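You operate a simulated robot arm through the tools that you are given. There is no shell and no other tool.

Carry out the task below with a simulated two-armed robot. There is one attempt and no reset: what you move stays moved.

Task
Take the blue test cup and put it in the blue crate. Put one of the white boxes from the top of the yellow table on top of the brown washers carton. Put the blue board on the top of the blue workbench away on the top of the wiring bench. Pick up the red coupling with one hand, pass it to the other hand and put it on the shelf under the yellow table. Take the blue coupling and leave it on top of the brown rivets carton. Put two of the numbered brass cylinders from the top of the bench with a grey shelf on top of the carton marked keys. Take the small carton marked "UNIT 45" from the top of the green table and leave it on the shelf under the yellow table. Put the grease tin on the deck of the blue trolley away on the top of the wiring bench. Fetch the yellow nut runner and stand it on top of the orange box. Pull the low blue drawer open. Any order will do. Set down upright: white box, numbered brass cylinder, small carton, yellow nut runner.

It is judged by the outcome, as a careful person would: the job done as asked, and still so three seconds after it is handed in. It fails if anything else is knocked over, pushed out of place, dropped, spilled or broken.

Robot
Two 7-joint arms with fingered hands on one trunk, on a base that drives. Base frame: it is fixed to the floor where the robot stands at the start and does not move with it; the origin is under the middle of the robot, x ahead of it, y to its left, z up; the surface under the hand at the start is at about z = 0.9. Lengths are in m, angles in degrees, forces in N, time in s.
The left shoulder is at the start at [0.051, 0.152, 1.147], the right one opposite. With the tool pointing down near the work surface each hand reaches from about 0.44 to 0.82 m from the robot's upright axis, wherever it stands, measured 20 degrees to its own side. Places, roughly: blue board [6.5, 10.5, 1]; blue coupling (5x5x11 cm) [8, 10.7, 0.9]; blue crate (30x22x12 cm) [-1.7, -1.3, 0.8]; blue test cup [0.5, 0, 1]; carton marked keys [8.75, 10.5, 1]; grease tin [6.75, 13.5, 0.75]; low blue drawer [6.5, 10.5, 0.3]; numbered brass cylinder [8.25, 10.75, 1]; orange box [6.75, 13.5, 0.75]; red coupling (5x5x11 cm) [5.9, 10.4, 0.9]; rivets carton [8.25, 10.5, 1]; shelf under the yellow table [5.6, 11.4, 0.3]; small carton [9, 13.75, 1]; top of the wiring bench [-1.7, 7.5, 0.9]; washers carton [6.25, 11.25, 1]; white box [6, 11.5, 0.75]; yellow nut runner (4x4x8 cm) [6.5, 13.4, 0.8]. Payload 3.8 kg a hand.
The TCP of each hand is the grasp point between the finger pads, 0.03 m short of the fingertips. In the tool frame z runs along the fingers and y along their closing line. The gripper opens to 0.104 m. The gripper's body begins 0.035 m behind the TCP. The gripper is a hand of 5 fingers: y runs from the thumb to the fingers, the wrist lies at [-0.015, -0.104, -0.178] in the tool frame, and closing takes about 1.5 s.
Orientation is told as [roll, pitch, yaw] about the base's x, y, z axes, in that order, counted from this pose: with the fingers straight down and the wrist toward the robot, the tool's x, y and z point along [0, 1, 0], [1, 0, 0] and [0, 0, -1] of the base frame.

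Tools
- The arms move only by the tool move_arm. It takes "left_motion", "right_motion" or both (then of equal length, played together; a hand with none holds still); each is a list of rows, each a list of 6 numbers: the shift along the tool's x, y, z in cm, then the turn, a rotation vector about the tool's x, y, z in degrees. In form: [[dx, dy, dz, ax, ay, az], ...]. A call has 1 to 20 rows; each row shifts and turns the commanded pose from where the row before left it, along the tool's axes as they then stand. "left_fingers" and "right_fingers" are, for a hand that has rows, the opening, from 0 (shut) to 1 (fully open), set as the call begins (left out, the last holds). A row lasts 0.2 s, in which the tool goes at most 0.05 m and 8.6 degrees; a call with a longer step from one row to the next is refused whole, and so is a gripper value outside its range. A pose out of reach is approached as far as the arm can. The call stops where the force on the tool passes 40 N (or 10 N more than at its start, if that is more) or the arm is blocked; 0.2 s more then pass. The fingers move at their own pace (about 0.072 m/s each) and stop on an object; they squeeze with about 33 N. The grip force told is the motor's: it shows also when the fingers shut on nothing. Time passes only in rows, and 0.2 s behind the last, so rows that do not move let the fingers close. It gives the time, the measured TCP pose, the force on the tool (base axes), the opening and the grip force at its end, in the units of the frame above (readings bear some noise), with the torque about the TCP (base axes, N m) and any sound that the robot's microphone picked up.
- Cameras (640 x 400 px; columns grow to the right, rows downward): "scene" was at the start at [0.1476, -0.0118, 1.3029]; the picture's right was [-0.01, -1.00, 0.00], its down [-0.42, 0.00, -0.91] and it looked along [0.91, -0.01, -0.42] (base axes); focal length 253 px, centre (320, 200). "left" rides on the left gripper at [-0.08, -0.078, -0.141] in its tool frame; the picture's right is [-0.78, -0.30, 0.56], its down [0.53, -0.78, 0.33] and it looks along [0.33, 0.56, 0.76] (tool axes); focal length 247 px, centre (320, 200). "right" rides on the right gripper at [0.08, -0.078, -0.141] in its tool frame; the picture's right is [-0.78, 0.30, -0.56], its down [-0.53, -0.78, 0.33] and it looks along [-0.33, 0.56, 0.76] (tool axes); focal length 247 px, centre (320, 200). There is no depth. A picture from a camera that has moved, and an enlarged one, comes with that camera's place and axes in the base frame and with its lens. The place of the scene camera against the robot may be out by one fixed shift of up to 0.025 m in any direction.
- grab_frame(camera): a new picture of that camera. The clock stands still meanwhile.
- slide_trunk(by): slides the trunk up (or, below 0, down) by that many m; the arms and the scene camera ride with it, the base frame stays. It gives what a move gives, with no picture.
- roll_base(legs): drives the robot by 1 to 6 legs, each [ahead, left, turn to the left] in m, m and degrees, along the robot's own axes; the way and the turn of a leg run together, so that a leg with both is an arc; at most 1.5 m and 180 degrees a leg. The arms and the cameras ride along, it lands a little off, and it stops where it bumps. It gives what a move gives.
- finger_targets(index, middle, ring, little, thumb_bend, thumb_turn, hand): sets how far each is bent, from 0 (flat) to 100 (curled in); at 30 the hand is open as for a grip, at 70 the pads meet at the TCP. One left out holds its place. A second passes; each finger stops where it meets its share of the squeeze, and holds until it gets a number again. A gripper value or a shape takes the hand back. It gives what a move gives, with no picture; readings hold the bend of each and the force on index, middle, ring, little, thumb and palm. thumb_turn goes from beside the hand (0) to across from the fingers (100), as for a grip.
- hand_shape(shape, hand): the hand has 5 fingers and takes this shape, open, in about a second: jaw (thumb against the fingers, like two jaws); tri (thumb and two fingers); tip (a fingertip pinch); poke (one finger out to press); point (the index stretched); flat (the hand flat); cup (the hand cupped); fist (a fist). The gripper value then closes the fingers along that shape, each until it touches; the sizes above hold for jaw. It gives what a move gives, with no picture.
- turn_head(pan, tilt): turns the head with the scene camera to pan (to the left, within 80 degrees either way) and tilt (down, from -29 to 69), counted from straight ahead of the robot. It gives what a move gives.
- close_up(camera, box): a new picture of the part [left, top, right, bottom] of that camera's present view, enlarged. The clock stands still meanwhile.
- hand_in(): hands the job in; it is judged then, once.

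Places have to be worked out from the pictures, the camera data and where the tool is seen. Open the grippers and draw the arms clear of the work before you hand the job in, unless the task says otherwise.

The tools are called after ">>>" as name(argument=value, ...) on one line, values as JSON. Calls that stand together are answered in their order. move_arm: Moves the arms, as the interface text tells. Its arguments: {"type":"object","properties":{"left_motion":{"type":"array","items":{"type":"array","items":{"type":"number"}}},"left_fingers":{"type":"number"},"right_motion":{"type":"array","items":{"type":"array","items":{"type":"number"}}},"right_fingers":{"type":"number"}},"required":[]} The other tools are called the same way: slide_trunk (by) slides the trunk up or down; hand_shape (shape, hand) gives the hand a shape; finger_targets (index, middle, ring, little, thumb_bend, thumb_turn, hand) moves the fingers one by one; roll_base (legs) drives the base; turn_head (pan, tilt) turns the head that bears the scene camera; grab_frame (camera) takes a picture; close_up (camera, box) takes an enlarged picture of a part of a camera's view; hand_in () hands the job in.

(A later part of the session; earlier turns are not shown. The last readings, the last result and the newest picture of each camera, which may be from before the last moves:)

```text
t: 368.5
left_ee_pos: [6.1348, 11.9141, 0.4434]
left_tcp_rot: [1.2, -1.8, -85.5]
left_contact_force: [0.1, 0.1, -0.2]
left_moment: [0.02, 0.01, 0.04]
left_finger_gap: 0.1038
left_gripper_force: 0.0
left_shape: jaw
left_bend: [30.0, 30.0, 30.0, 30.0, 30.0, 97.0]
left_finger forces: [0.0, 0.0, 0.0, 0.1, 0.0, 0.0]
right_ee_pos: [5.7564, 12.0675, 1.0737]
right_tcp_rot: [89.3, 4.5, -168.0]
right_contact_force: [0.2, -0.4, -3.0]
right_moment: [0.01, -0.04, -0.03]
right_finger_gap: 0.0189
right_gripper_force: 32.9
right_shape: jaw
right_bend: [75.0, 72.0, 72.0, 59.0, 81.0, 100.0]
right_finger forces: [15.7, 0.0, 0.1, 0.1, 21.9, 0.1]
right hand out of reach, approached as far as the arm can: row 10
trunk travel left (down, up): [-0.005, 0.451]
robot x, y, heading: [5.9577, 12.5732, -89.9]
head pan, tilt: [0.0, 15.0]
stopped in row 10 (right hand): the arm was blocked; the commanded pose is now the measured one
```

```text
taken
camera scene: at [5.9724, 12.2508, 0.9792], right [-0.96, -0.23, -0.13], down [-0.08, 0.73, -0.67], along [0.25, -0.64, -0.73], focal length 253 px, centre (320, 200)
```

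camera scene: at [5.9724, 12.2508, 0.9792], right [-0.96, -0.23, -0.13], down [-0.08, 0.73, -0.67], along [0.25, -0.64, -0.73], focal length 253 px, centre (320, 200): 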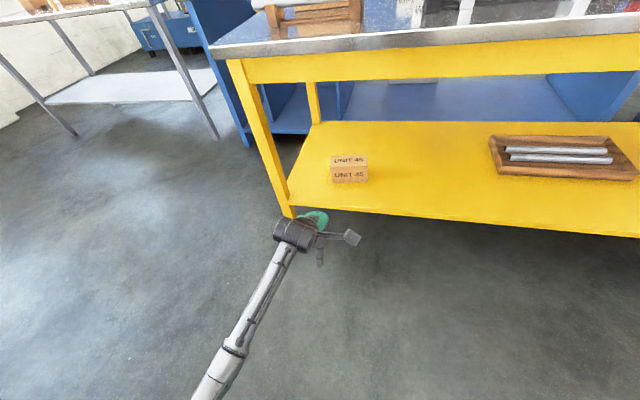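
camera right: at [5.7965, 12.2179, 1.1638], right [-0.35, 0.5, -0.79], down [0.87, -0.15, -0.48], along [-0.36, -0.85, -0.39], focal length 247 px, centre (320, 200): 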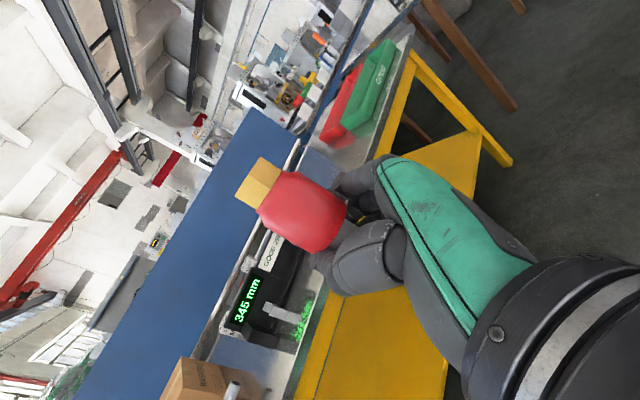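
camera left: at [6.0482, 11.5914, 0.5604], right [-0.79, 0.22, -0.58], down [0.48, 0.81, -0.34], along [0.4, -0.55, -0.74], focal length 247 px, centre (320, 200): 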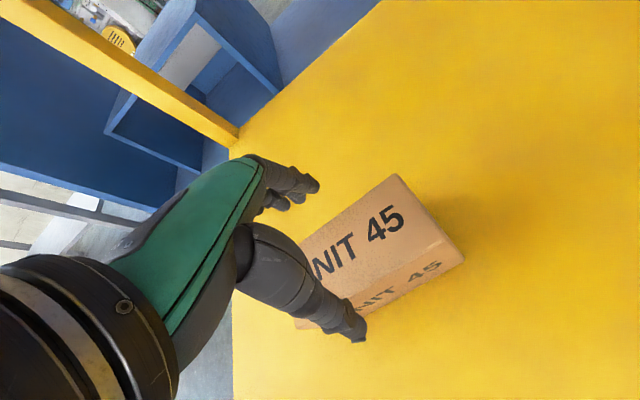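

A row combined two turns too large. I redo it with separate rows.

>>> move_arm(right_motion=[[0, 0, 0, 5, 0, 0], [0, 0, 0, 5, 0, 0], [0, 0, 0, 0, 0, -8], [0, 0, 0, 0, 0, -8], [0, 0, 0, 0, 0, -8], [0, 0, 0, 0, 0, -8], [0, 0, 0, 0, 0, -8], [0, 0, 0, 0, 0, -8], [0, 0, 0, 0, 0, -8], [0, 0, 0, 0, 0, -8], [0, 0, 0, 0, 0, -8], [0, 0, 0, 0, 0, -8], [0, 0, 0, 0, 0, -8], [0, 0, 0, 0, 0, 0]])

>>> grab_frame(camera="right")

>>> grab_frame(camera="scene")

```text
t: 371.5
left_ee_pos: [6.1349, 11.9133, 0.443]
left_tcp_rot: [1.1, -1.8, -85.3]
left_contact_force: [-0.4, 0.6, 0.1]
left_moment: [0.0, -0.01, -0.02]
left_finger_gap: 0.1041
left_gripper_force: 0.1
left_shape: jaw
left_bend: [30.0, 30.0, 30.0, 30.0, 30.0, 97.0]
left_finger forces: [0.1, 0.0, 0.0, 0.0, 0.1, 0.0]
right_ee_pos: [5.7695, 12.0327, 1.1072]
right_tcp_rot: [89.7, -39.0, -157.6]
right_contact_force: [-0.2, -0.7, -2.3]
right_moment: [-0.03, 0.03, -0.01]
right_finger_gap: 0.0188
right_gripper_force: 32.5
right_shape: jaw
right_bend: [75.0, 72.0, 72.0, 59.0, 81.0, 100.0]
right_finger forces: [14.7, 0.0, 0.0, 0.1, 23.7, 0.1]
right hand out of reach, approached as far as the arm can: row 3, 4, 5, 6, 7, 8, 9, 10, 11, 12, 13
trunk travel left (down, up): [-0.005, 0.451]
robot x, y, heading: [5.9568, 12.5721, -89.6]
head pan, tilt: [0.0, 15.0]
```

```text
taken
camera right: at [5.818, 12.2043, 1.123], right [-0.88, 0.24, -0.42], down [0.37, -0.2, -0.91], along [-0.31, -0.95, 0.09], focal length 247 px, centre (320, 200)
```

right: 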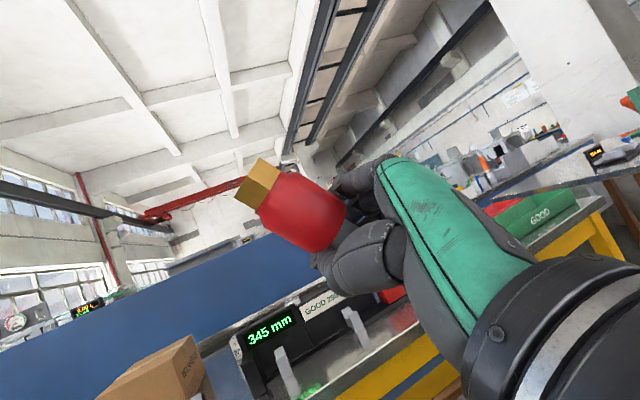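

```text
taken
camera scene: at [5.9478, 12.2453, 0.9814], right [-1.0, 0.0, 0.0], down [0.0, 0.71, -0.7], along [0.0, -0.7, -0.71], focal length 253 px, centre (320, 200)
```

scene: 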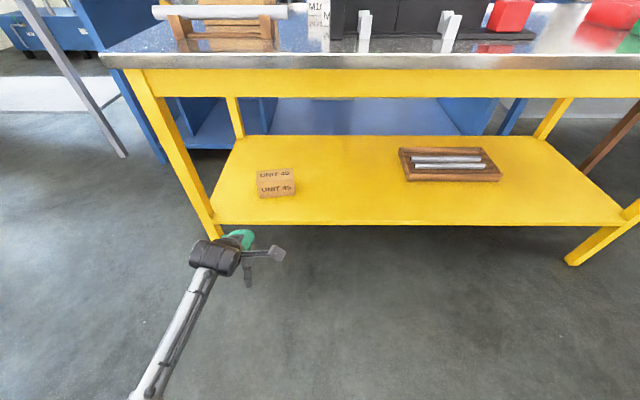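

The roll limit is reached early, so nut-down isn't possible. I undo the roll and instead turn the hand to point down with the coupling lying front-to-back, so that on the shelf it could only roll sideways between carton and tray.

>>> move_arm(right_motion=[[0, 0, 0, 0, 0, 8], [0, 0, 0, 0, 0, 8], [0, 0, 0, 0, 0, 8], [0, 0, 0, 0, 0, 8], [0, 0, 0, 0, 0, 7], [0, 0, 0, 0, -8.2, 0], [0, 0, 0, 0, -8.2, 0], [0, 0, 0, 0, -8.2, 0], [0, 0, 0, 0, -8.2, 0], [0, 0, 0, 0, -8.2, 0], [0, 0, 0, 0, -8.2, 0], [0, 0, 0, 0, -8.2, 0], [0, 0, 0, 0, -8.2, 0], [0, 0, 0, 0, -8.2, 0], [0, 0, 0, 0, -8.2, 0], [0, 0, 0, 0, -8.0, 0], [0, 0, 0, 0, 0, 0]])

>>> grab_frame(camera="right")

>>> turn_head(pan=-20, tilt=-10)

>>> grab_frame(camera="scene")

```text
t: 375.1
left_ee_pos: [6.1344, 11.9138, 0.4436]
left_tcp_rot: [1.3, -1.7, -85.4]
left_contact_force: [-0.1, -0.2, -0.4]
left_moment: [-0.01, 0.0, 0.02]
left_finger_gap: 0.104
left_gripper_force: 0.1
left_shape: jaw
left_bend: [30.0, 30.0, 30.0, 30.0, 30.0, 97.0]
left_finger forces: [0.1, 0.0, 0.1, 0.0, 0.1, 0.0]
right_ee_pos: [5.7587, 11.9221, 1.0346]
right_tcp_rot: [-0.2, -0.1, -157.5]
right_contact_force: [0.6, -0.4, -2.7]
right_moment: [0.11, 0.0, 0.0]
right_finger_gap: 0.0189
right_gripper_force: 32.9
right_shape: jaw
right_bend: [75.0, 72.0, 72.0, 59.0, 82.0, 100.0]
right_finger forces: [15.8, 0.0, 0.0, 0.1, 22.5, 0.0]
right hand out of reach, approached as far as the arm can: row 11, 12, 13, 14, 15, 16
trunk travel left (down, up): [-0.005, 0.451]
robot x, y, heading: [5.9558, 12.5739, -89.7]
head pan, tilt: [0.0, 15.0]
```

```text
taken
camera right: at [5.8618, 11.8766, 1.1766], right [-0.57, 0.6, 0.56], down [0.51, 0.79, -0.33], along [-0.64, 0.1, -0.76], focal length 247 px, centre (320, 200)
```

right: 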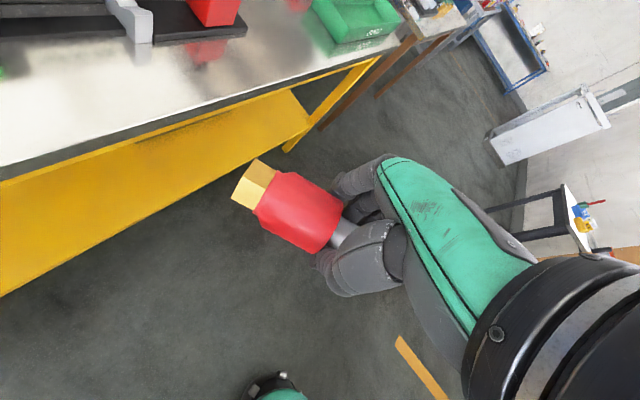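

```text
t: 376.0
left_ee_pos: [6.134, 11.9148, 0.4432]
left_tcp_rot: [1.1, -1.7, -85.4]
left_contact_force: [-0.6, 0.2, -0.1]
left_moment: [0.0, 0.01, -0.01]
left_finger_gap: 0.1039
left_gripper_force: 0.0
left_shape: jaw
left_bend: [30.0, 30.0, 30.0, 30.0, 30.0, 97.0]
left_finger forces: [0.0, 0.0, 0.0, 0.0, 0.0, 0.1]
right_ee_pos: [5.7592, 11.9219, 1.0333]
right_tcp_rot: [-0.1, 0.0, -157.8]
right_contact_force: [-0.3, 1.1, -3.3]
right_moment: [0.05, 0.0, 0.01]
right_finger_gap: 0.0191
right_gripper_force: 32.7
right_shape: jaw
right_bend: [75.0, 72.0, 72.0, 59.0, 82.0, 100.0]
right_finger forces: [15.9, 0.0, 0.0, 0.0, 22.6, 0.1]
trunk travel left (down, up): [-0.005, 0.451]
robot x, y, heading: [5.9595, 12.5726, -89.8]
head pan, tilt: [-20.0, -10.0]
```

```text
taken
camera scene: at [5.919, 12.2375, 1.0225], right [-0.94, 0.29, 0.17], down [-0.06, 0.36, -0.93], along [-0.33, -0.89, -0.32], focal length 253 px, centre (320, 200)
```

scene: 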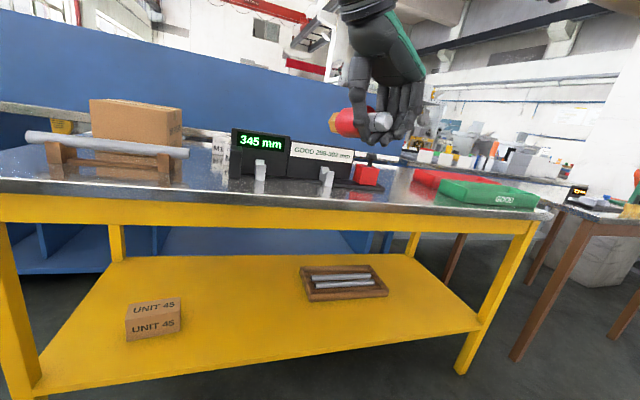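

The coupling now lies nearly front-to-back under a downward right hand. I lower the right hand in front of the table.

>>> move_arm(right_motion=[[0, 0, 4.5, 0, 0, 0], [0, 0, 4.5, 0, 0, 0], [0, 0, 4.5, 0, 0, 0], [0, 0, 4.5, 0, 0, 0], [0, 0, 4.5, 0, 0, 0], [0, 0, 4.5, 0, 0, 0], [0, 0, 4.5, 0, 0, 0], [0, 0, 4.5, 0, 0, 0], [0, 0, 4.5, 0, 0, 0], [0, 0, 4.5, 0, 0, 0], [0, 0, 4.5, 0, 0, 0], [0, 0, 4.5, 0, 0, 0], [0, 0, 4.5, 0, 0, 0], [0, 0, 0, 0, 0, 0]])

>>> turn_head(pan=-10, tilt=15)

>>> grab_frame(camera="scene")

>>> grab_frame(camera="right")

```text
t: 379.0
left_ee_pos: [6.1336, 11.914, 0.4434]
left_tcp_rot: [1.1, -1.8, -85.4]
left_contact_force: [-0.3, -0.2, 0.1]
left_moment: [0.0, 0.01, 0.0]
left_finger_gap: 0.1041
left_gripper_force: 0.0
left_shape: jaw
left_bend: [30.0, 30.0, 30.0, 30.0, 30.0, 97.0]
left_finger forces: [0.1, 0.0, 0.0, 0.0, 0.1, 0.1]
right_ee_pos: [5.7581, 11.9234, 0.448]
right_tcp_rot: [-0.1, -0.1, -157.7]
right_contact_force: [0.1, 0.6, -3.1]
right_moment: [0.06, 0.01, -0.01]
right_finger_gap: 0.019
right_gripper_force: 32.6
right_shape: jaw
right_bend: [75.0, 72.0, 72.0, 59.0, 82.0, 100.0]
right_finger forces: [15.4, 0.1, 0.1, 0.1, 23.3, 0.0]
trunk travel left (down, up): [-0.005, 0.451]
robot x, y, heading: [5.9534, 12.5743, -90.0]
head pan, tilt: [-20.0, -10.0]
```

```text
t: 379.9
left_ee_pos: [6.1348, 11.9132, 0.4438]
left_tcp_rot: [1.2, -1.7, -85.5]
left_contact_force: [0.1, 0.0, -0.5]
left_moment: [0.0, -0.04, -0.05]
left_finger_gap: 0.1038
left_gripper_force: 0.0
left_shape: jaw
left_bend: [30.0, 30.0, 30.0, 30.0, 30.0, 97.0]
left_finger forces: [0.0, 0.0, 0.0, 0.0, 0.1, 0.0]
right_ee_pos: [5.7589, 11.9221, 0.4482]
right_tcp_rot: [-0.1, 0.0, -157.6]
right_contact_force: [-0.1, -0.2, -3.0]
right_moment: [0.07, 0.05, 0.02]
right_finger_gap: 0.0188
right_gripper_force: 33.0
right_shape: jaw
right_bend: [75.0, 72.0, 72.0, 59.0, 82.0, 100.0]
right_finger forces: [15.4, 0.0, 0.0, 0.1, 23.2, 0.1]
trunk travel left (down, up): [-0.005, 0.451]
robot x, y, heading: [5.9583, 12.5725, -89.7]
head pan, tilt: [-10.0, 15.0]
```

```text
taken
camera scene: at [5.9315, 12.2463, 0.9822], right [-0.99, 0.15, 0.09], down [0.04, 0.71, -0.71], along [-0.17, -0.69, -0.7], focal length 253 px, centre (320, 200)
```

scene: 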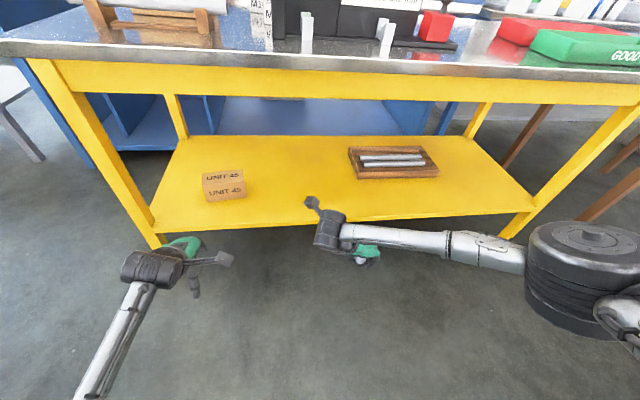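

```text
taken
camera right: at [5.8604, 11.8772, 0.5913], right [-0.57, 0.6, 0.56], down [0.52, 0.79, -0.33], along [-0.64, 0.1, -0.76], focal length 247 px, centre (320, 200)
```

right: 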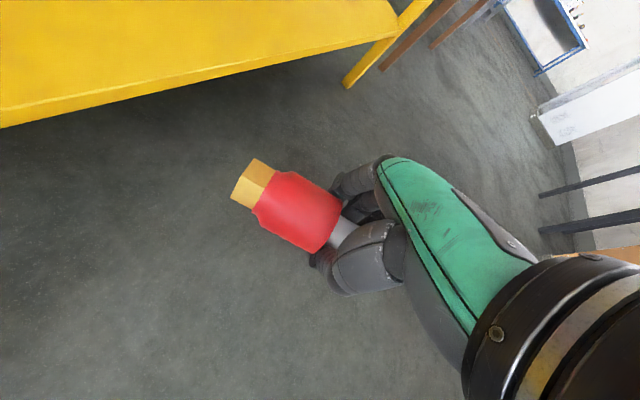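

Both hands are in front of the shelf at a safe height. I lower the right to 0.385 and drive 0.36 m in (the right elbow stays short of the table edge).

>>> move_arm(right_motion=[[0, 0, 3, 0, 0, 0], [0, 0, 3, 0, 0, 0], [0, 0, 0, 0, 0, 0]])

>>> roll_base(legs=[[0.34, 0, 0]])

>>> grab_frame(camera="scene")

>>> grab_frame(camera="right")

```text
t: 380.7
left_ee_pos: [6.1347, 11.9148, 0.4439]
left_tcp_rot: [1.1, -1.7, -85.4]
left_contact_force: [0.0, 0.9, -0.3]
left_moment: [0.03, -0.02, 0.0]
left_finger_gap: 0.1039
left_gripper_force: 0.1
left_shape: jaw
left_bend: [30.0, 30.0, 30.0, 30.0, 30.0, 97.0]
left_finger forces: [0.0, 0.0, 0.0, 0.0, 0.0, 0.0]
right_ee_pos: [5.7589, 11.9224, 0.3871]
right_tcp_rot: [-0.2, -0.1, -157.6]
right_contact_force: [0.2, 0.2, -3.1]
right_moment: [0.11, 0.01, -0.01]
right_finger_gap: 0.019
right_gripper_force: 33.3
right_shape: jaw
right_bend: [75.0, 72.0, 72.0, 59.0, 82.0, 100.0]
right_finger forces: [15.5, 0.0, 0.0, 0.0, 23.5, 0.0]
trunk travel left (down, up): [-0.005, 0.451]
robot x, y, heading: [5.9554, 12.5748, -89.8]
head pan, tilt: [-10.0, 15.0]
```

```text
t: 382.9
left_ee_pos: [6.1365, 11.568, 0.4417]
left_tcp_rot: [1.1, -1.7, -85.3]
left_contact_force: [0.0, -0.4, 0.3]
left_moment: [0.0, -0.03, -0.05]
left_finger_gap: 0.1037
left_gripper_force: 0.1
left_shape: jaw
left_bend: [30.0, 30.0, 30.0, 30.0, 30.0, 97.0]
left_finger forces: [0.0, 0.0, 0.0, 0.0, 0.0, 0.0]
right_ee_pos: [5.7609, 11.5759, 0.3859]
right_tcp_rot: [-0.2, 0.0, -157.6]
right_contact_force: [-0.2, 0.0, -3.0]
right_moment: [0.08, 0.06, 0.03]
right_finger_gap: 0.019
right_gripper_force: 33.0
right_shape: jaw
right_bend: [75.0, 72.0, 72.0, 59.0, 82.0, 100.0]
right_finger forces: [15.5, 0.0, 0.0, 0.0, 23.4, 0.0]
trunk travel left (down, up): [-0.005, 0.451]
robot x, y, heading: [5.9653, 12.2248, -89.6]
head pan, tilt: [-10.0, 15.0]
```

```text
taken
camera scene: at [5.9332, 11.8993, 0.9818], right [-0.99, 0.15, 0.09], down [0.04, 0.71, -0.71], along [-0.16, -0.69, -0.7], focal length 253 px, centre (320, 200)
```

scene: 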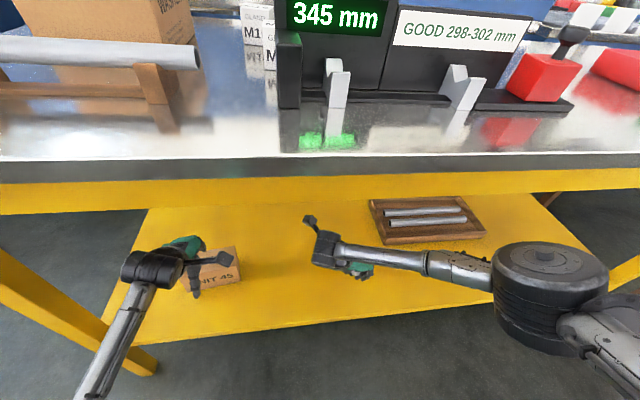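

```text
taken
camera right: at [5.8631, 11.5308, 0.5295], right [-0.57, 0.6, 0.56], down [0.52, 0.79, -0.33], along [-0.64, 0.1, -0.76], focal length 247 px, centre (320, 200)
```

right: 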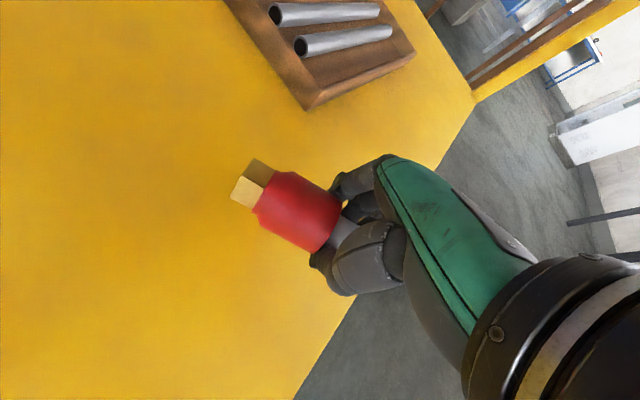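

The coupling is over the shelf; I go 5 cm further in and lower gently to contact.

>>> roll_base(legs=[[0.055, 0, 0]])

>>> move_arm(right_motion=[[0, 0, 2, 0, 0, 0], [0, 0, 1.5, 0, 0, 0], [0, 0, 1, 0, 0, 0], [0, 0, 0.5, 0, 0, 0], [0, 0, 0, 0, 0, 0]])

>>> grab_frame(camera="right")

```text
t: 383.9
left_ee_pos: [6.1374, 11.5113, 0.4419]
left_tcp_rot: [1.2, -1.6, -85.3]
left_contact_force: [-0.9, -0.5, 0.0]
left_moment: [0.03, -0.01, -0.03]
left_finger_gap: 0.1039
left_gripper_force: 0.0
left_shape: jaw
left_bend: [30.0, 30.0, 30.0, 30.0, 30.0, 97.0]
left_finger forces: [0.0, 0.1, 0.0, 0.0, 0.0, 0.0]
right_ee_pos: [5.7621, 11.5197, 0.3871]
right_tcp_rot: [-0.3, 0.0, -157.7]
right_contact_force: [-0.1, 0.5, -3.0]
right_moment: [0.09, 0.03, -0.02]
right_finger_gap: 0.0192
right_gripper_force: 32.9
right_shape: jaw
right_bend: [75.0, 72.0, 72.0, 59.0, 82.0, 100.0]
right_finger forces: [15.5, 0.0, 0.0, 0.1, 23.5, 0.1]
trunk travel left (down, up): [-0.005, 0.451]
robot x, y, heading: [5.9582, 12.1719, -89.9]
head pan, tilt: [-10.0, 15.0]
```

```text
t: 385.1
left_ee_pos: [6.1364, 11.5113, 0.4432]
left_tcp_rot: [1.1, -1.7, -85.2]
left_contact_force: [-0.7, -0.2, -0.3]
left_moment: [0.01, 0.04, -0.02]
left_finger_gap: 0.1038
left_gripper_force: 0.0
left_shape: jaw
left_bend: [30.0, 30.0, 30.0, 30.0, 30.0, 97.0]
left_finger forces: [0.0, 0.1, 0.0, 0.1, 0.1, 0.0]
right_ee_pos: [5.7603, 11.5217, 0.3377]
right_tcp_rot: [-0.2, -0.1, -157.7]
right_contact_force: [0.3, 0.0, -2.8]
right_moment: [0.11, -0.02, 0.0]
right_finger_gap: 0.0191
right_gripper_force: 32.7
right_shape: jaw
right_bend: [75.0, 72.0, 72.0, 59.0, 82.0, 100.0]
right_finger forces: [15.3, 0.1, 0.0, 0.0, 23.4, 0.0]
trunk travel left (down, up): [-0.005, 0.451]
robot x, y, heading: [5.958, 12.1716, -89.6]
head pan, tilt: [-10.0, 15.0]
```

```text
taken
camera right: at [5.8634, 11.4762, 0.4801], right [-0.57, 0.6, 0.56], down [0.51, 0.79, -0.33], along [-0.64, 0.1, -0.76], focal length 247 px, centre (320, 200)
```

right: 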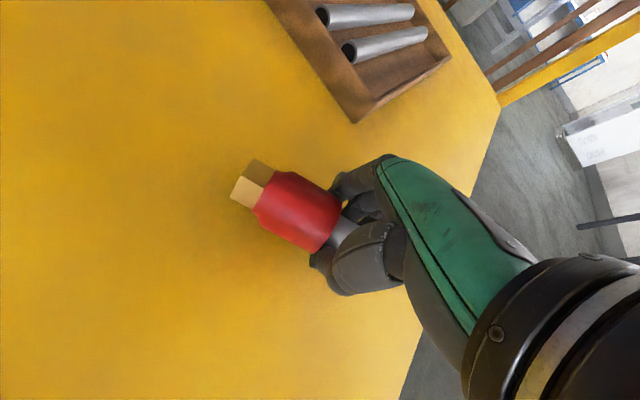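

Still free. I lower in small steps.

>>> move_arm(right_motion=[[0, 0, 0.5, 0, 0, 0], [0, 0, 0.5, 0, 0, 0], [0, 0, 0.5, 0, 0, 0], [0, 0, 0, 0, 0, 0]])

>>> move_arm(right_motion=[[0, 0, 0.3, 0, 0, 0], [0, 0, 0, 0, 0, 0]])

```text
t: 386.1
left_ee_pos: [6.1368, 11.5135, 0.4479]
left_tcp_rot: [1.1, -2.1, -85.3]
left_contact_force: [-0.3, -0.9, -0.3]
left_moment: [-0.03, 0.02, -0.02]
left_finger_gap: 0.1039
left_gripper_force: 0.0
left_shape: jaw
left_bend: [30.0, 30.0, 30.0, 30.0, 30.0, 97.0]
left_finger forces: [0.0, 0.0, 0.0, 0.0, 0.0, 0.0]
right_ee_pos: [5.7601, 11.5193, 0.3281]
right_tcp_rot: [0.2, -0.4, -157.9]
right_contact_force: [-6.3, 4.1, 28.5]
right_moment: [-0.25, 0.62, -0.12]
right_finger_gap: 0.0199
right_gripper_force: 32.6
right_shape: jaw
right_bend: [77.0, 72.0, 72.0, 59.0, 82.0, 100.0]
right_finger forces: [48.7, 0.0, 0.0, 0.1, 24.5, 0.0]
trunk travel left (down, up): [-0.005, 0.451]
robot x, y, heading: [5.955, 12.1686, -89.8]
head pan, tilt: [-10.0, 15.0]
```

```text
t: 386.5
left_ee_pos: [6.1359, 11.5138, 0.4458]
left_tcp_rot: [1.1, -1.9, -85.3]
left_contact_force: [0.3, 0.7, 0.6]
left_moment: [0.01, 0.0, 0.03]
left_finger_gap: 0.1039
left_gripper_force: 0.0
left_shape: jaw
left_bend: [30.0, 30.0, 30.0, 30.0, 30.0, 97.0]
left_finger forces: [0.0, 0.1, 0.0, 0.0, 0.0, 0.1]
right_ee_pos: [5.7587, 11.5173, 0.3271]
right_tcp_rot: [0.1, -0.7, -158.0]
right_contact_force: [-1.5, 9.2, 30.4]
right_moment: [-0.1, 0.41, -0.11]
right_finger_gap: 0.0204
right_gripper_force: 33.3
right_shape: jaw
right_bend: [77.0, 73.0, 72.0, 59.0, 82.0, 100.0]
right_finger forces: [48.2, 0.0, 0.0, 0.1, 28.3, 0.1]
trunk travel left (down, up): [-0.005, 0.451]
robot x, y, heading: [5.9599, 12.1677, -89.7]
head pan, tilt: [-10.0, 15.0]
stopped in row 2 (right hand): the force on the tool passed its limit at 41 N (the readings are from after the stop); the commanded pose is now the measured one
```

The index fingertip rests on the shelf, so the coupling is as low as it gets. I ease up 3 mm and open just a little to let it down between the fingers.

>>> move_arm(right_motion=[[0, 0, -0.3, 0, 0, 0], [0, 0, 0, 0, 0, 0]])

>>> close_up(camera="right", box=[200, 130, 420, 310])

>>> move_arm(right_motion=[[0, 0, 0, 0, 0, 0], [0, 0, 0, 0, 0, 0], [0, 0, 0, 0, 0, 0], [0, 0, 0, 0, 0, 0], [0, 0, 0, 0, 0, 0]], right_fingers=0.4)

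>>> close_up(camera="right", box=[200, 130, 420, 310])

```text
t: 387.1
left_ee_pos: [6.137, 11.5135, 0.4454]
left_tcp_rot: [1.1, -1.9, -85.3]
left_contact_force: [-0.4, -0.6, 0.1]
left_moment: [-0.03, 0.03, 0.0]
left_finger_gap: 0.1037
left_gripper_force: 0.0
left_shape: jaw
left_bend: [30.0, 30.0, 30.0, 30.0, 30.0, 97.0]
left_finger forces: [0.0, 0.0, 0.0, 0.0, 0.0, 0.1]
right_ee_pos: [5.758, 11.519, 0.3266]
right_tcp_rot: [0.2, -0.4, -157.9]
right_contact_force: [-1.5, 2.8, 23.6]
right_moment: [-0.23, 0.36, -0.06]
right_finger_gap: 0.0202
right_gripper_force: 33.0
right_shape: jaw
right_bend: [77.0, 73.0, 72.0, 59.0, 82.0, 100.0]
right_finger forces: [42.4, 0.0, 0.0, 0.1, 25.5, 0.1]
trunk travel left (down, up): [-0.005, 0.451]
robot x, y, heading: [5.9595, 12.1704, -89.7]
head pan, tilt: [-10.0, 15.0]
```

```text
2.22 times, centred on (310, 220) of right
camera zoom: at [5.8614, 11.4743, 0.47], right [-0.56, 0.61, 0.56], down [0.52, 0.79, -0.34], along [-0.65, 0.1, -0.76], focal length 549 px, centre (342, 156)
```

zoom: 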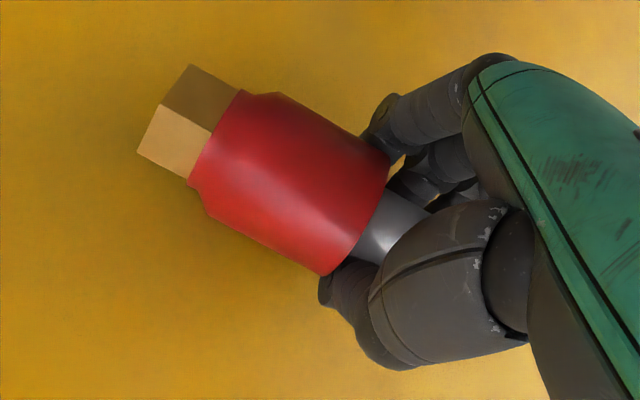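

```text
t: 388.3
left_ee_pos: [6.138, 11.5124, 0.4462]
left_tcp_rot: [1.0, -2.0, -85.3]
left_contact_force: [0.4, -0.3, -0.5]
left_moment: [0.0, 0.03, 0.0]
left_finger_gap: 0.1038
left_gripper_force: 0.0
left_shape: jaw
left_bend: [30.0, 30.0, 30.0, 30.0, 30.0, 97.0]
left_finger forces: [0.0, 0.0, 0.0, 0.1, 0.0, 0.0]
right_ee_pos: [5.7594, 11.5187, 0.3289]
right_tcp_rot: [0.4, -0.5, -157.8]
right_contact_force: [1.3, 1.1, 32.6]
right_moment: [-0.14, -0.11, 0.02]
right_finger_gap: 0.0366
right_gripper_force: 0.0
right_shape: jaw
right_bend: [76.0, 51.0, 46.0, 44.0, 80.0, 100.0]
right_finger forces: [12.9, 4.6, 0.0, 0.0, 19.3, 0.1]
trunk travel left (down, up): [-0.005, 0.451]
robot x, y, heading: [5.961, 12.1712, -89.7]
head pan, tilt: [-10.0, 15.0]
```

```text
2.22 times, centred on (310, 220) of right
camera zoom: at [5.8624, 11.4745, 0.4717], right [-0.56, 0.61, 0.56], down [0.52, 0.79, -0.34], along [-0.65, 0.09, -0.76], focal length 549 px, centre (342, 156)
```

zoom: 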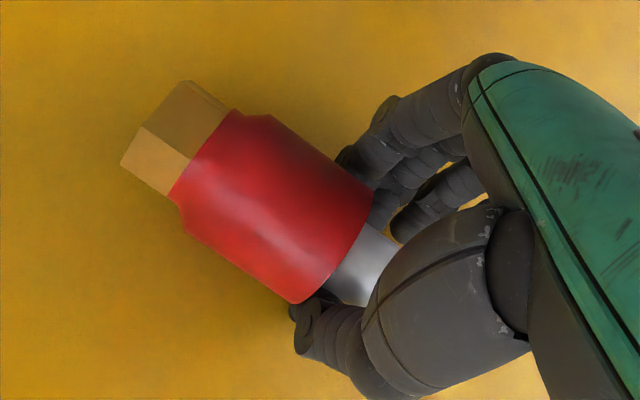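

The coupling has come to rest on the shelf. I open further, then lift the hand straight up 6 cm.

>>> move_arm(right_motion=[[0, 0, -0.4, 0, 0, 0], [0, 0, 0, 0, 0, 0], [0, 0, 0, 0, 0, 0], [0, 0, 0, 0, 0, 0], [0, 0, -1, 0, 0, 0], [0, 0, -2, 0, 0, 0], [0, 0, -2, 0, 0, 0], [0, 0, -1.5, 0, 0, 0], [0, 0, 0, 0, 0, 0]], right_fingers=0.9)

>>> grab_frame(camera="right")

```text
t: 390.3
left_ee_pos: [6.1362, 11.5129, 0.443]
left_tcp_rot: [1.1, -1.7, -85.3]
left_contact_force: [-0.7, -0.4, 0.1]
left_moment: [-0.02, -0.01, -0.02]
left_finger_gap: 0.1039
left_gripper_force: 0.1
left_shape: jaw
left_bend: [30.0, 30.0, 30.0, 30.0, 30.0, 97.0]
left_finger forces: [0.0, 0.0, 0.0, 0.0, 0.1, 0.1]
right_ee_pos: [5.7596, 11.5188, 0.3951]
right_tcp_rot: [0.0, -0.4, -157.7]
right_contact_force: [0.2, -0.3, -0.3]
right_moment: [-0.02, 0.03, 0.0]
right_finger_gap: 0.0938
right_gripper_force: 0.1
right_shape: jaw
right_bend: [29.0, 32.0, 30.0, 31.0, 35.0, 98.0]
right_finger forces: [0.1, 0.0, 0.0, 0.0, 0.1, 0.0]
trunk travel left (down, up): [-0.005, 0.451]
robot x, y, heading: [5.9593, 12.1693, -89.7]
head pan, tilt: [-10.0, 15.0]
```

```text
taken
camera right: at [5.8621, 11.474, 0.5368], right [-0.56, 0.61, 0.56], down [0.52, 0.79, -0.34], along [-0.64, 0.1, -0.76], focal length 247 px, centre (320, 200)
```

right: 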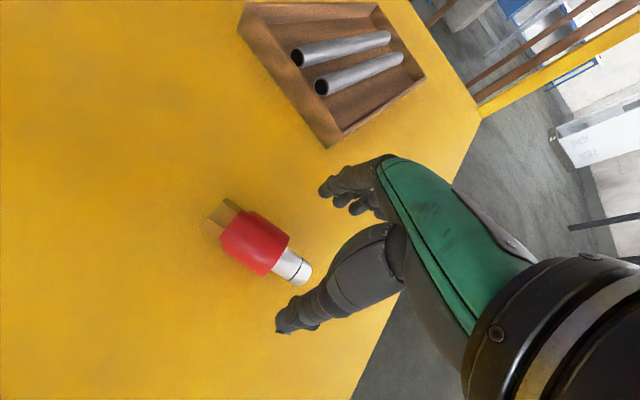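

The coupling lies on the shelf, well inside. I rise 2 cm more and back out with both hands.

>>> move_arm(right_motion=[[0, 0, -2, 0, 0, 0], [0, 0, -1, 0, 0, 0], [0, 0, 0, 0, 0, 0]])

>>> roll_base(legs=[[-0.42, 0, 0]])

>>> turn_head(pan=0, tilt=10)

>>> grab_frame(camera="scene")

>>> close_up(camera="scene", box=[180, 150, 520, 280])

```text
t: 391.1
left_ee_pos: [6.1368, 11.5125, 0.4435]
left_tcp_rot: [1.1, -1.7, -85.3]
left_contact_force: [0.5, -0.4, -0.1]
left_moment: [-0.02, -0.03, -0.02]
left_finger_gap: 0.104
left_gripper_force: 0.1
left_shape: jaw
left_bend: [30.0, 30.0, 30.0, 30.0, 30.0, 97.0]
left_finger forces: [0.0, 0.1, 0.0, 0.0, 0.0, 0.0]
right_ee_pos: [5.7602, 11.5196, 0.4238]
right_tcp_rot: [-0.1, -0.3, -157.9]
right_contact_force: [0.2, 0.0, -0.1]
right_moment: [0.0, 0.01, 0.0]
right_finger_gap: 0.0937
right_gripper_force: 0.1
right_shape: jaw
right_bend: [29.0, 32.0, 30.0, 31.0, 35.0, 98.0]
right_finger forces: [0.0, 0.0, 0.0, 0.1, 0.0, 0.0]
trunk travel left (down, up): [-0.005, 0.451]
robot x, y, heading: [5.958, 12.17, -89.8]
head pan, tilt: [-10.0, 15.0]
```

```text
t: 393.7
left_ee_pos: [6.1366, 11.9383, 0.4435]
left_tcp_rot: [1.2, -1.8, -85.2]
left_contact_force: [-0.3, -0.8, 0.6]
left_moment: [0.01, 0.01, -0.02]
left_finger_gap: 0.104
left_gripper_force: 0.0
left_shape: jaw
left_bend: [30.0, 30.0, 30.0, 30.0, 30.0, 97.0]
left_finger forces: [0.0, 0.0, 0.0, 0.1, 0.0, 0.1]
right_ee_pos: [5.7599, 11.9435, 0.425]
right_tcp_rot: [0.0, -0.3, -157.7]
right_contact_force: [-0.5, 0.9, 0.0]
right_moment: [0.0, -0.03, 0.0]
right_finger_gap: 0.0937
right_gripper_force: 0.0
right_shape: jaw
right_bend: [29.0, 32.0, 30.0, 31.0, 35.0, 98.0]
right_finger forces: [0.0, 0.0, 0.0, 0.0, 0.0, 0.1]
trunk travel left (down, up): [-0.005, 0.451]
robot x, y, heading: [5.9562, 12.5942, -89.5]
head pan, tilt: [-10.0, 15.0]
```

```text
t: 394.4
left_ee_pos: [6.1362, 11.9371, 0.444]
left_tcp_rot: [1.1, -1.8, -85.2]
left_contact_force: [0.1, -0.3, 0.5]
left_moment: [0.0, -0.01, 0.02]
left_finger_gap: 0.104
left_gripper_force: 0.2
left_shape: jaw
left_bend: [30.0, 30.0, 30.0, 30.0, 30.0, 97.0]
left_finger forces: [0.0, 0.1, 0.1, 0.0, 0.0, 0.0]
right_ee_pos: [5.7586, 11.9436, 0.4241]
right_tcp_rot: [0.0, -0.3, -157.7]
right_contact_force: [0.0, 0.8, -0.7]
right_moment: [0.01, -0.01, -0.03]
right_finger_gap: 0.0939
right_gripper_force: 0.0
right_shape: jaw
right_bend: [29.0, 32.0, 30.0, 31.0, 35.0, 98.0]
right_finger forces: [0.0, 0.0, 0.0, 0.0, 0.1, 0.1]
trunk travel left (down, up): [-0.005, 0.451]
robot x, y, heading: [5.9566, 12.5939, -89.7]
head pan, tilt: [0.0, 10.0]
```

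```text
taken
camera scene: at [5.9481, 12.2642, 0.9887], right [-1.0, -0.01, 0.0], down [0.0, 0.65, -0.76], along [0.0, -0.76, -0.65], focal length 253 px, centre (320, 200)
```

scene: 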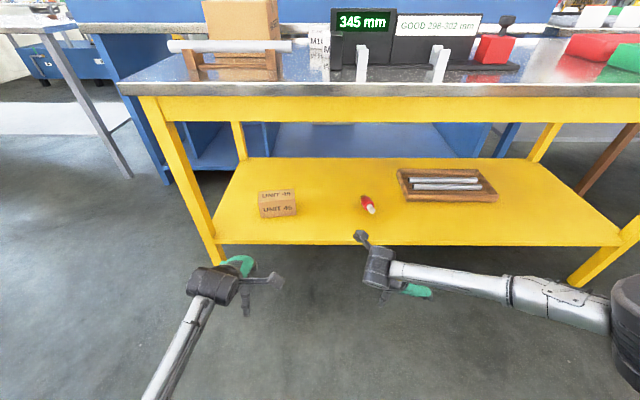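

```text
1.88 times, centred on (350, 215) of scene
camera zoom: at [5.9481, 12.2642, 0.9887], right [-1.0, -0.01, 0.0], down [0.0, 0.65, -0.76], along [0.0, -0.76, -0.65], focal length 476 px, centre (264, 172)
```

zoom: 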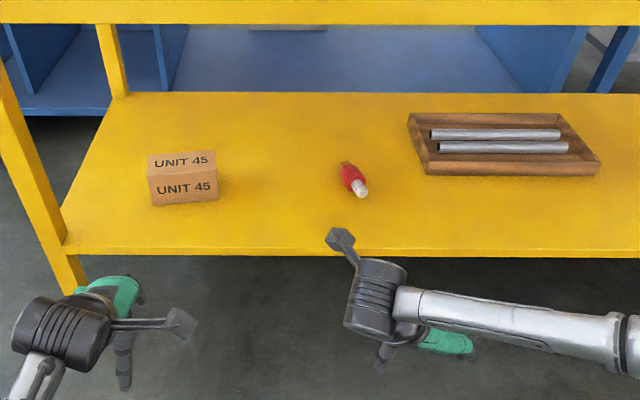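

Both items rest on the shelf. Next is the white box. I raise the trunk and both hands in front of the table and turn the right hand back to its normal yaw.

>>> slide_trunk(by=0.22)

>>> move_arm(left_motion=[[0, 0, -4.5, 0, 0, 0], [0, 0, -4.5, 0, 0, 0], [0, 0, -4.5, 0, 0, 0], [0, 0, -4.5, 0, 0, 0], [0, 0, -4.5, 0, 0, 0], [0, 0, -4.5, 0, 0, 0], [0, 0, -4.5, 0, 0, 0], [0, 0, -4.5, 0, 0, 0], [0, 0, -4.5, 0, 0, 0], [0, 0, -4.5, 0, 0, 0], [0, 0, -4.5, 0, 0, 0], [0, 0, 0, 0, 0, 0]], right_motion=[[0, 0, -4.5, 0, 0, 0], [0, 0, -4.5, 0, 0, -7.5], [0, 0, -4.5, 0, 0, -7.5], [0, 0, -4.5, 0, 0, -7.5], [0, 0, -4.5, 0, 0, -7.5], [0, 0, -4.5, 0, 0, -7.5], [0, 0, -4.5, 0, 0, -7.5], [0, 0, -4.5, 0, 0, -7.5], [0, 0, -4.5, 0, 0, -7.5], [0, 0, -4.5, 0, 0, -7.5], [0, 0, -4.5, 0, 0, 0], [0, 0, 0, 0, 0, 0]])

>>> turn_head(pan=0, tilt=30)

>>> grab_frame(camera="scene")

```text
t: 396.8
left_ee_pos: [6.1366, 11.9374, 0.6632]
left_tcp_rot: [1.1, -1.8, -85.2]
left_contact_force: [0.1, 0.1, 0.0]
left_moment: [0.04, -0.02, -0.02]
left_finger_gap: 0.1039
left_gripper_force: 0.0
left_shape: jaw
left_bend: [30.0, 30.0, 30.0, 30.0, 30.0, 97.0]
left_finger forces: [0.0, 0.1, 0.0, 0.0, 0.0, 0.0]
right_ee_pos: [5.7597, 11.9275, 0.6995]
right_tcp_rot: [4.4, -2.0, -157.8]
right_contact_force: [-0.3, 0.2, -0.5]
right_moment: [-0.02, -0.01, -0.02]
right_finger_gap: 0.0937
right_gripper_force: 0.1
right_shape: jaw
right_bend: [29.0, 32.0, 30.0, 31.0, 35.0, 98.0]
right_finger forces: [0.0, 0.0, 0.0, 0.0, 0.1, 0.0]
trunk travel left (down, up): [-0.225, 0.231]
robot x, y, heading: [5.9565, 12.5928, -89.9]
head pan, tilt: [0.0, 10.0]
```

```text
t: 399.4
left_ee_pos: [6.1248, 11.9529, 1.159]
left_tcp_rot: [1.2, -1.7, -85.2]
left_contact_force: [-0.2, 0.1, 0.3]
left_moment: [0.01, 0.02, 0.03]
left_finger_gap: 0.1041
left_gripper_force: 0.2
left_shape: jaw
left_bend: [30.0, 30.0, 30.0, 30.0, 30.0, 97.0]
left_finger forces: [0.0, 0.1, 0.1, 0.0, 0.0, 0.0]
right_ee_pos: [5.7588, 11.9698, 1.194]
right_tcp_rot: [-0.2, -4.7, -90.2]
right_contact_force: [-0.5, -0.9, 0.4]
right_moment: [0.01, 0.03, -0.02]
right_finger_gap: 0.0937
right_gripper_force: 0.2
right_shape: jaw
right_bend: [29.0, 32.0, 30.0, 31.0, 35.0, 98.0]
right_finger forces: [0.0, 0.0, 0.1, 0.1, 0.1, 0.1]
trunk travel left (down, up): [-0.225, 0.231]
robot x, y, heading: [5.9577, 12.595, -89.8]
head pan, tilt: [0.0, 10.0]
```

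```text
t: 400.2
left_ee_pos: [6.1249, 11.9539, 1.1582]
left_tcp_rot: [1.1, -1.8, -85.2]
left_contact_force: [-0.5, 0.0, 0.5]
left_moment: [-0.01, 0.03, 0.0]
left_finger_gap: 0.1038
left_gripper_force: 0.1
left_shape: jaw
left_bend: [30.0, 30.0, 30.0, 30.0, 30.0, 97.0]
left_finger forces: [0.0, 0.1, 0.0, 0.1, 0.0, 0.0]
right_ee_pos: [5.76, 11.97, 1.1945]
right_tcp_rot: [-0.2, -4.8, -90.2]
right_contact_force: [-1.3, 0.5, -0.2]
right_moment: [0.0, -0.01, -0.02]
right_finger_gap: 0.0939
right_gripper_force: 0.1
right_shape: jaw
right_bend: [29.0, 32.0, 30.0, 31.0, 35.0, 98.0]
right_finger forces: [0.1, 0.0, 0.1, 0.1, 0.1, 0.1]
trunk travel left (down, up): [-0.225, 0.231]
robot x, y, heading: [5.959, 12.5948, -89.6]
head pan, tilt: [0.0, 30.0]
```

```text
taken
camera scene: at [5.947, 12.4303, 1.282], right [-1.0, -0.01, 0.0], down [0.0, 0.62, -0.79], along [0.01, -0.79, -0.62], focal length 253 px, centre (320, 200)
```

scene: 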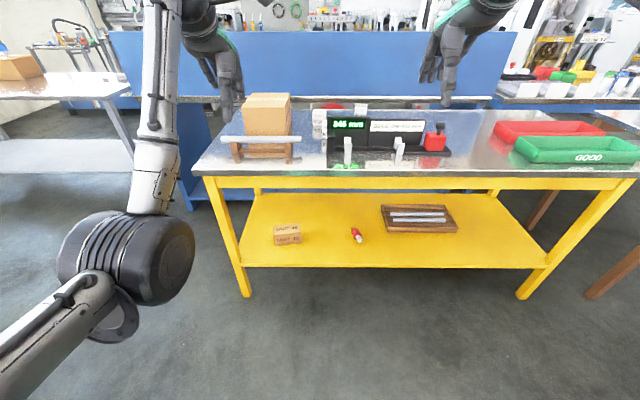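

I zoom in on the white boxes and the washers carton.

>>> close_up(camera="scene", box=[220, 80, 470, 190])

>>> grab_frame(camera="left")

>>> grab_frame(camera="right")

```text
2.56 times, centred on (345, 135) of scene
camera zoom: at [5.947, 12.4303, 1.282], right [-1.0, -0.01, 0.0], down [0.0, 0.62, -0.79], along [0.01, -0.79, -0.62], focal length 648 px, centre (256, 366)
```

zoom: 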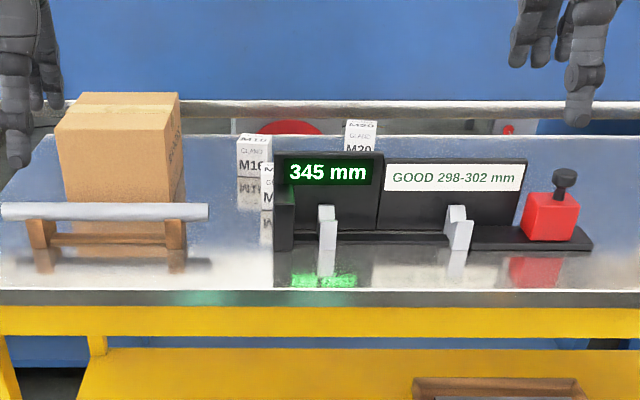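

```text
taken
camera left: at [6.0361, 12.0292, 1.2953], right [-0.79, 0.21, -0.58], down [0.48, 0.81, -0.35], along [0.4, -0.55, -0.74], focal length 247 px, centre (320, 200)
```

left: 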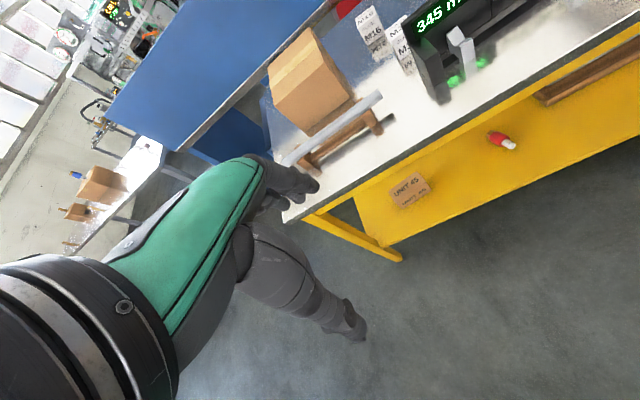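

```text
taken
camera right: at [5.8406, 12.0586, 1.3301], right [-0.77, -0.25, 0.58], down [-0.53, 0.75, -0.39], along [-0.34, -0.62, -0.71], focal length 247 px, centre (320, 200)
```

right: 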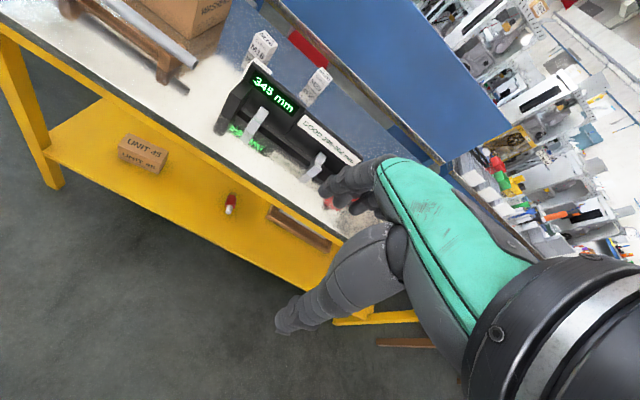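

There are white GLAND boxes: M16 far back, another next to the gauge's left end, M20 behind the gauge. I drive nearer to see which I can reach.

>>> roll_base(legs=[[0.56, -0.05, 0]])

>>> turn_head(pan=5, tilt=35)

>>> grab_frame(camera="scene")

>>> grab_frame(camera="left")

```text
t: 403.4
left_ee_pos: [6.0731, 11.4011, 1.1585]
left_tcp_rot: [1.0, -1.8, -85.5]
left_contact_force: [0.7, -0.2, -0.8]
left_moment: [-0.02, -0.03, 0.01]
left_finger_gap: 0.1041
left_gripper_force: 0.1
left_shape: jaw
left_bend: [30.0, 30.0, 30.0, 30.0, 30.0, 97.0]
left_finger forces: [0.0, 0.0, 0.0, 0.0, 0.0, 0.1]
right_ee_pos: [5.7082, 11.4196, 1.195]
right_tcp_rot: [-0.1, -4.9, -90.5]
right_contact_force: [0.6, 1.1, -0.1]
right_moment: [0.01, -0.02, -0.03]
right_finger_gap: 0.0936
right_gripper_force: 0.1
right_shape: jaw
right_bend: [29.0, 32.0, 30.0, 31.0, 35.0, 98.0]
right_finger forces: [0.1, 0.0, 0.0, 0.1, 0.1, 0.0]
trunk travel left (down, up): [-0.225, 0.231]
robot x, y, heading: [5.9062, 12.0411, -90.2]
head pan, tilt: [0.0, 30.0]
```

```text
t: 404.1
left_ee_pos: [6.0734, 11.3992, 1.1579]
left_tcp_rot: [1.0, -1.8, -85.6]
left_contact_force: [0.2, -0.2, 0.5]
left_moment: [0.01, 0.02, -0.01]
left_finger_gap: 0.104
left_gripper_force: 0.1
left_shape: jaw
left_bend: [30.0, 30.0, 30.0, 30.0, 30.0, 97.0]
left_finger forces: [0.0, 0.0, 0.0, 0.1, 0.0, 0.1]
right_ee_pos: [5.7075, 11.4186, 1.193]
right_tcp_rot: [-0.2, -4.7, -90.5]
right_contact_force: [-0.9, 0.3, -0.1]
right_moment: [-0.04, 0.02, 0.0]
right_finger_gap: 0.0937
right_gripper_force: 0.1
right_shape: jaw
right_bend: [29.0, 32.0, 30.0, 31.0, 35.0, 98.0]
right_finger forces: [0.0, 0.0, 0.0, 0.0, 0.0, 0.0]
trunk travel left (down, up): [-0.225, 0.231]
robot x, y, heading: [5.9091, 12.045, -89.8]
head pan, tilt: [5.0, 35.0]
```

```text
taken
camera scene: at [5.9056, 11.8812, 1.2746], right [-1.0, -0.09, -0.01], down [-0.05, 0.68, -0.73], along [0.07, -0.73, -0.68], focal length 253 px, centre (320, 200)
```

scene: 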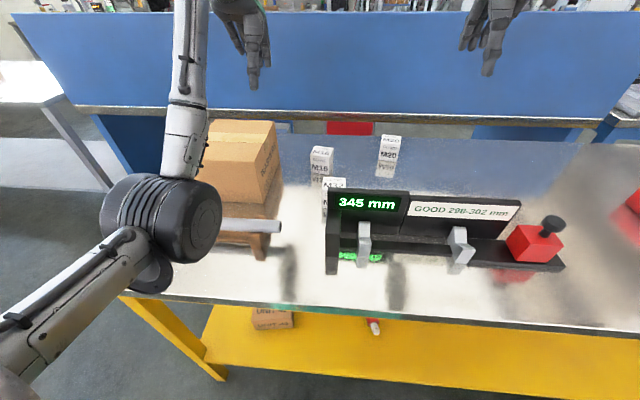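

```text
taken
camera left: at [5.9844, 11.4758, 1.2952], right [-0.78, 0.22, -0.58], down [0.48, 0.81, -0.35], along [0.39, -0.55, -0.74], focal length 247 px, centre (320, 200)
```

left: 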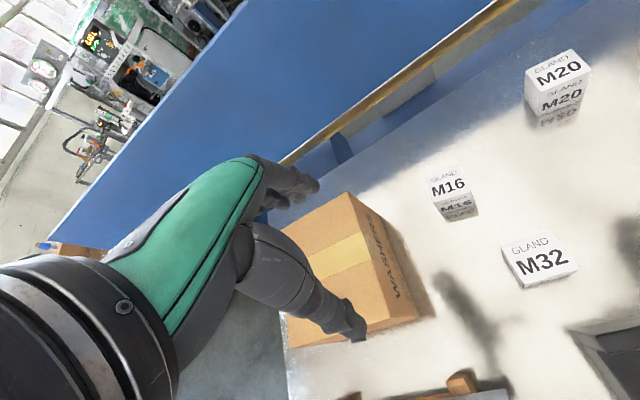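

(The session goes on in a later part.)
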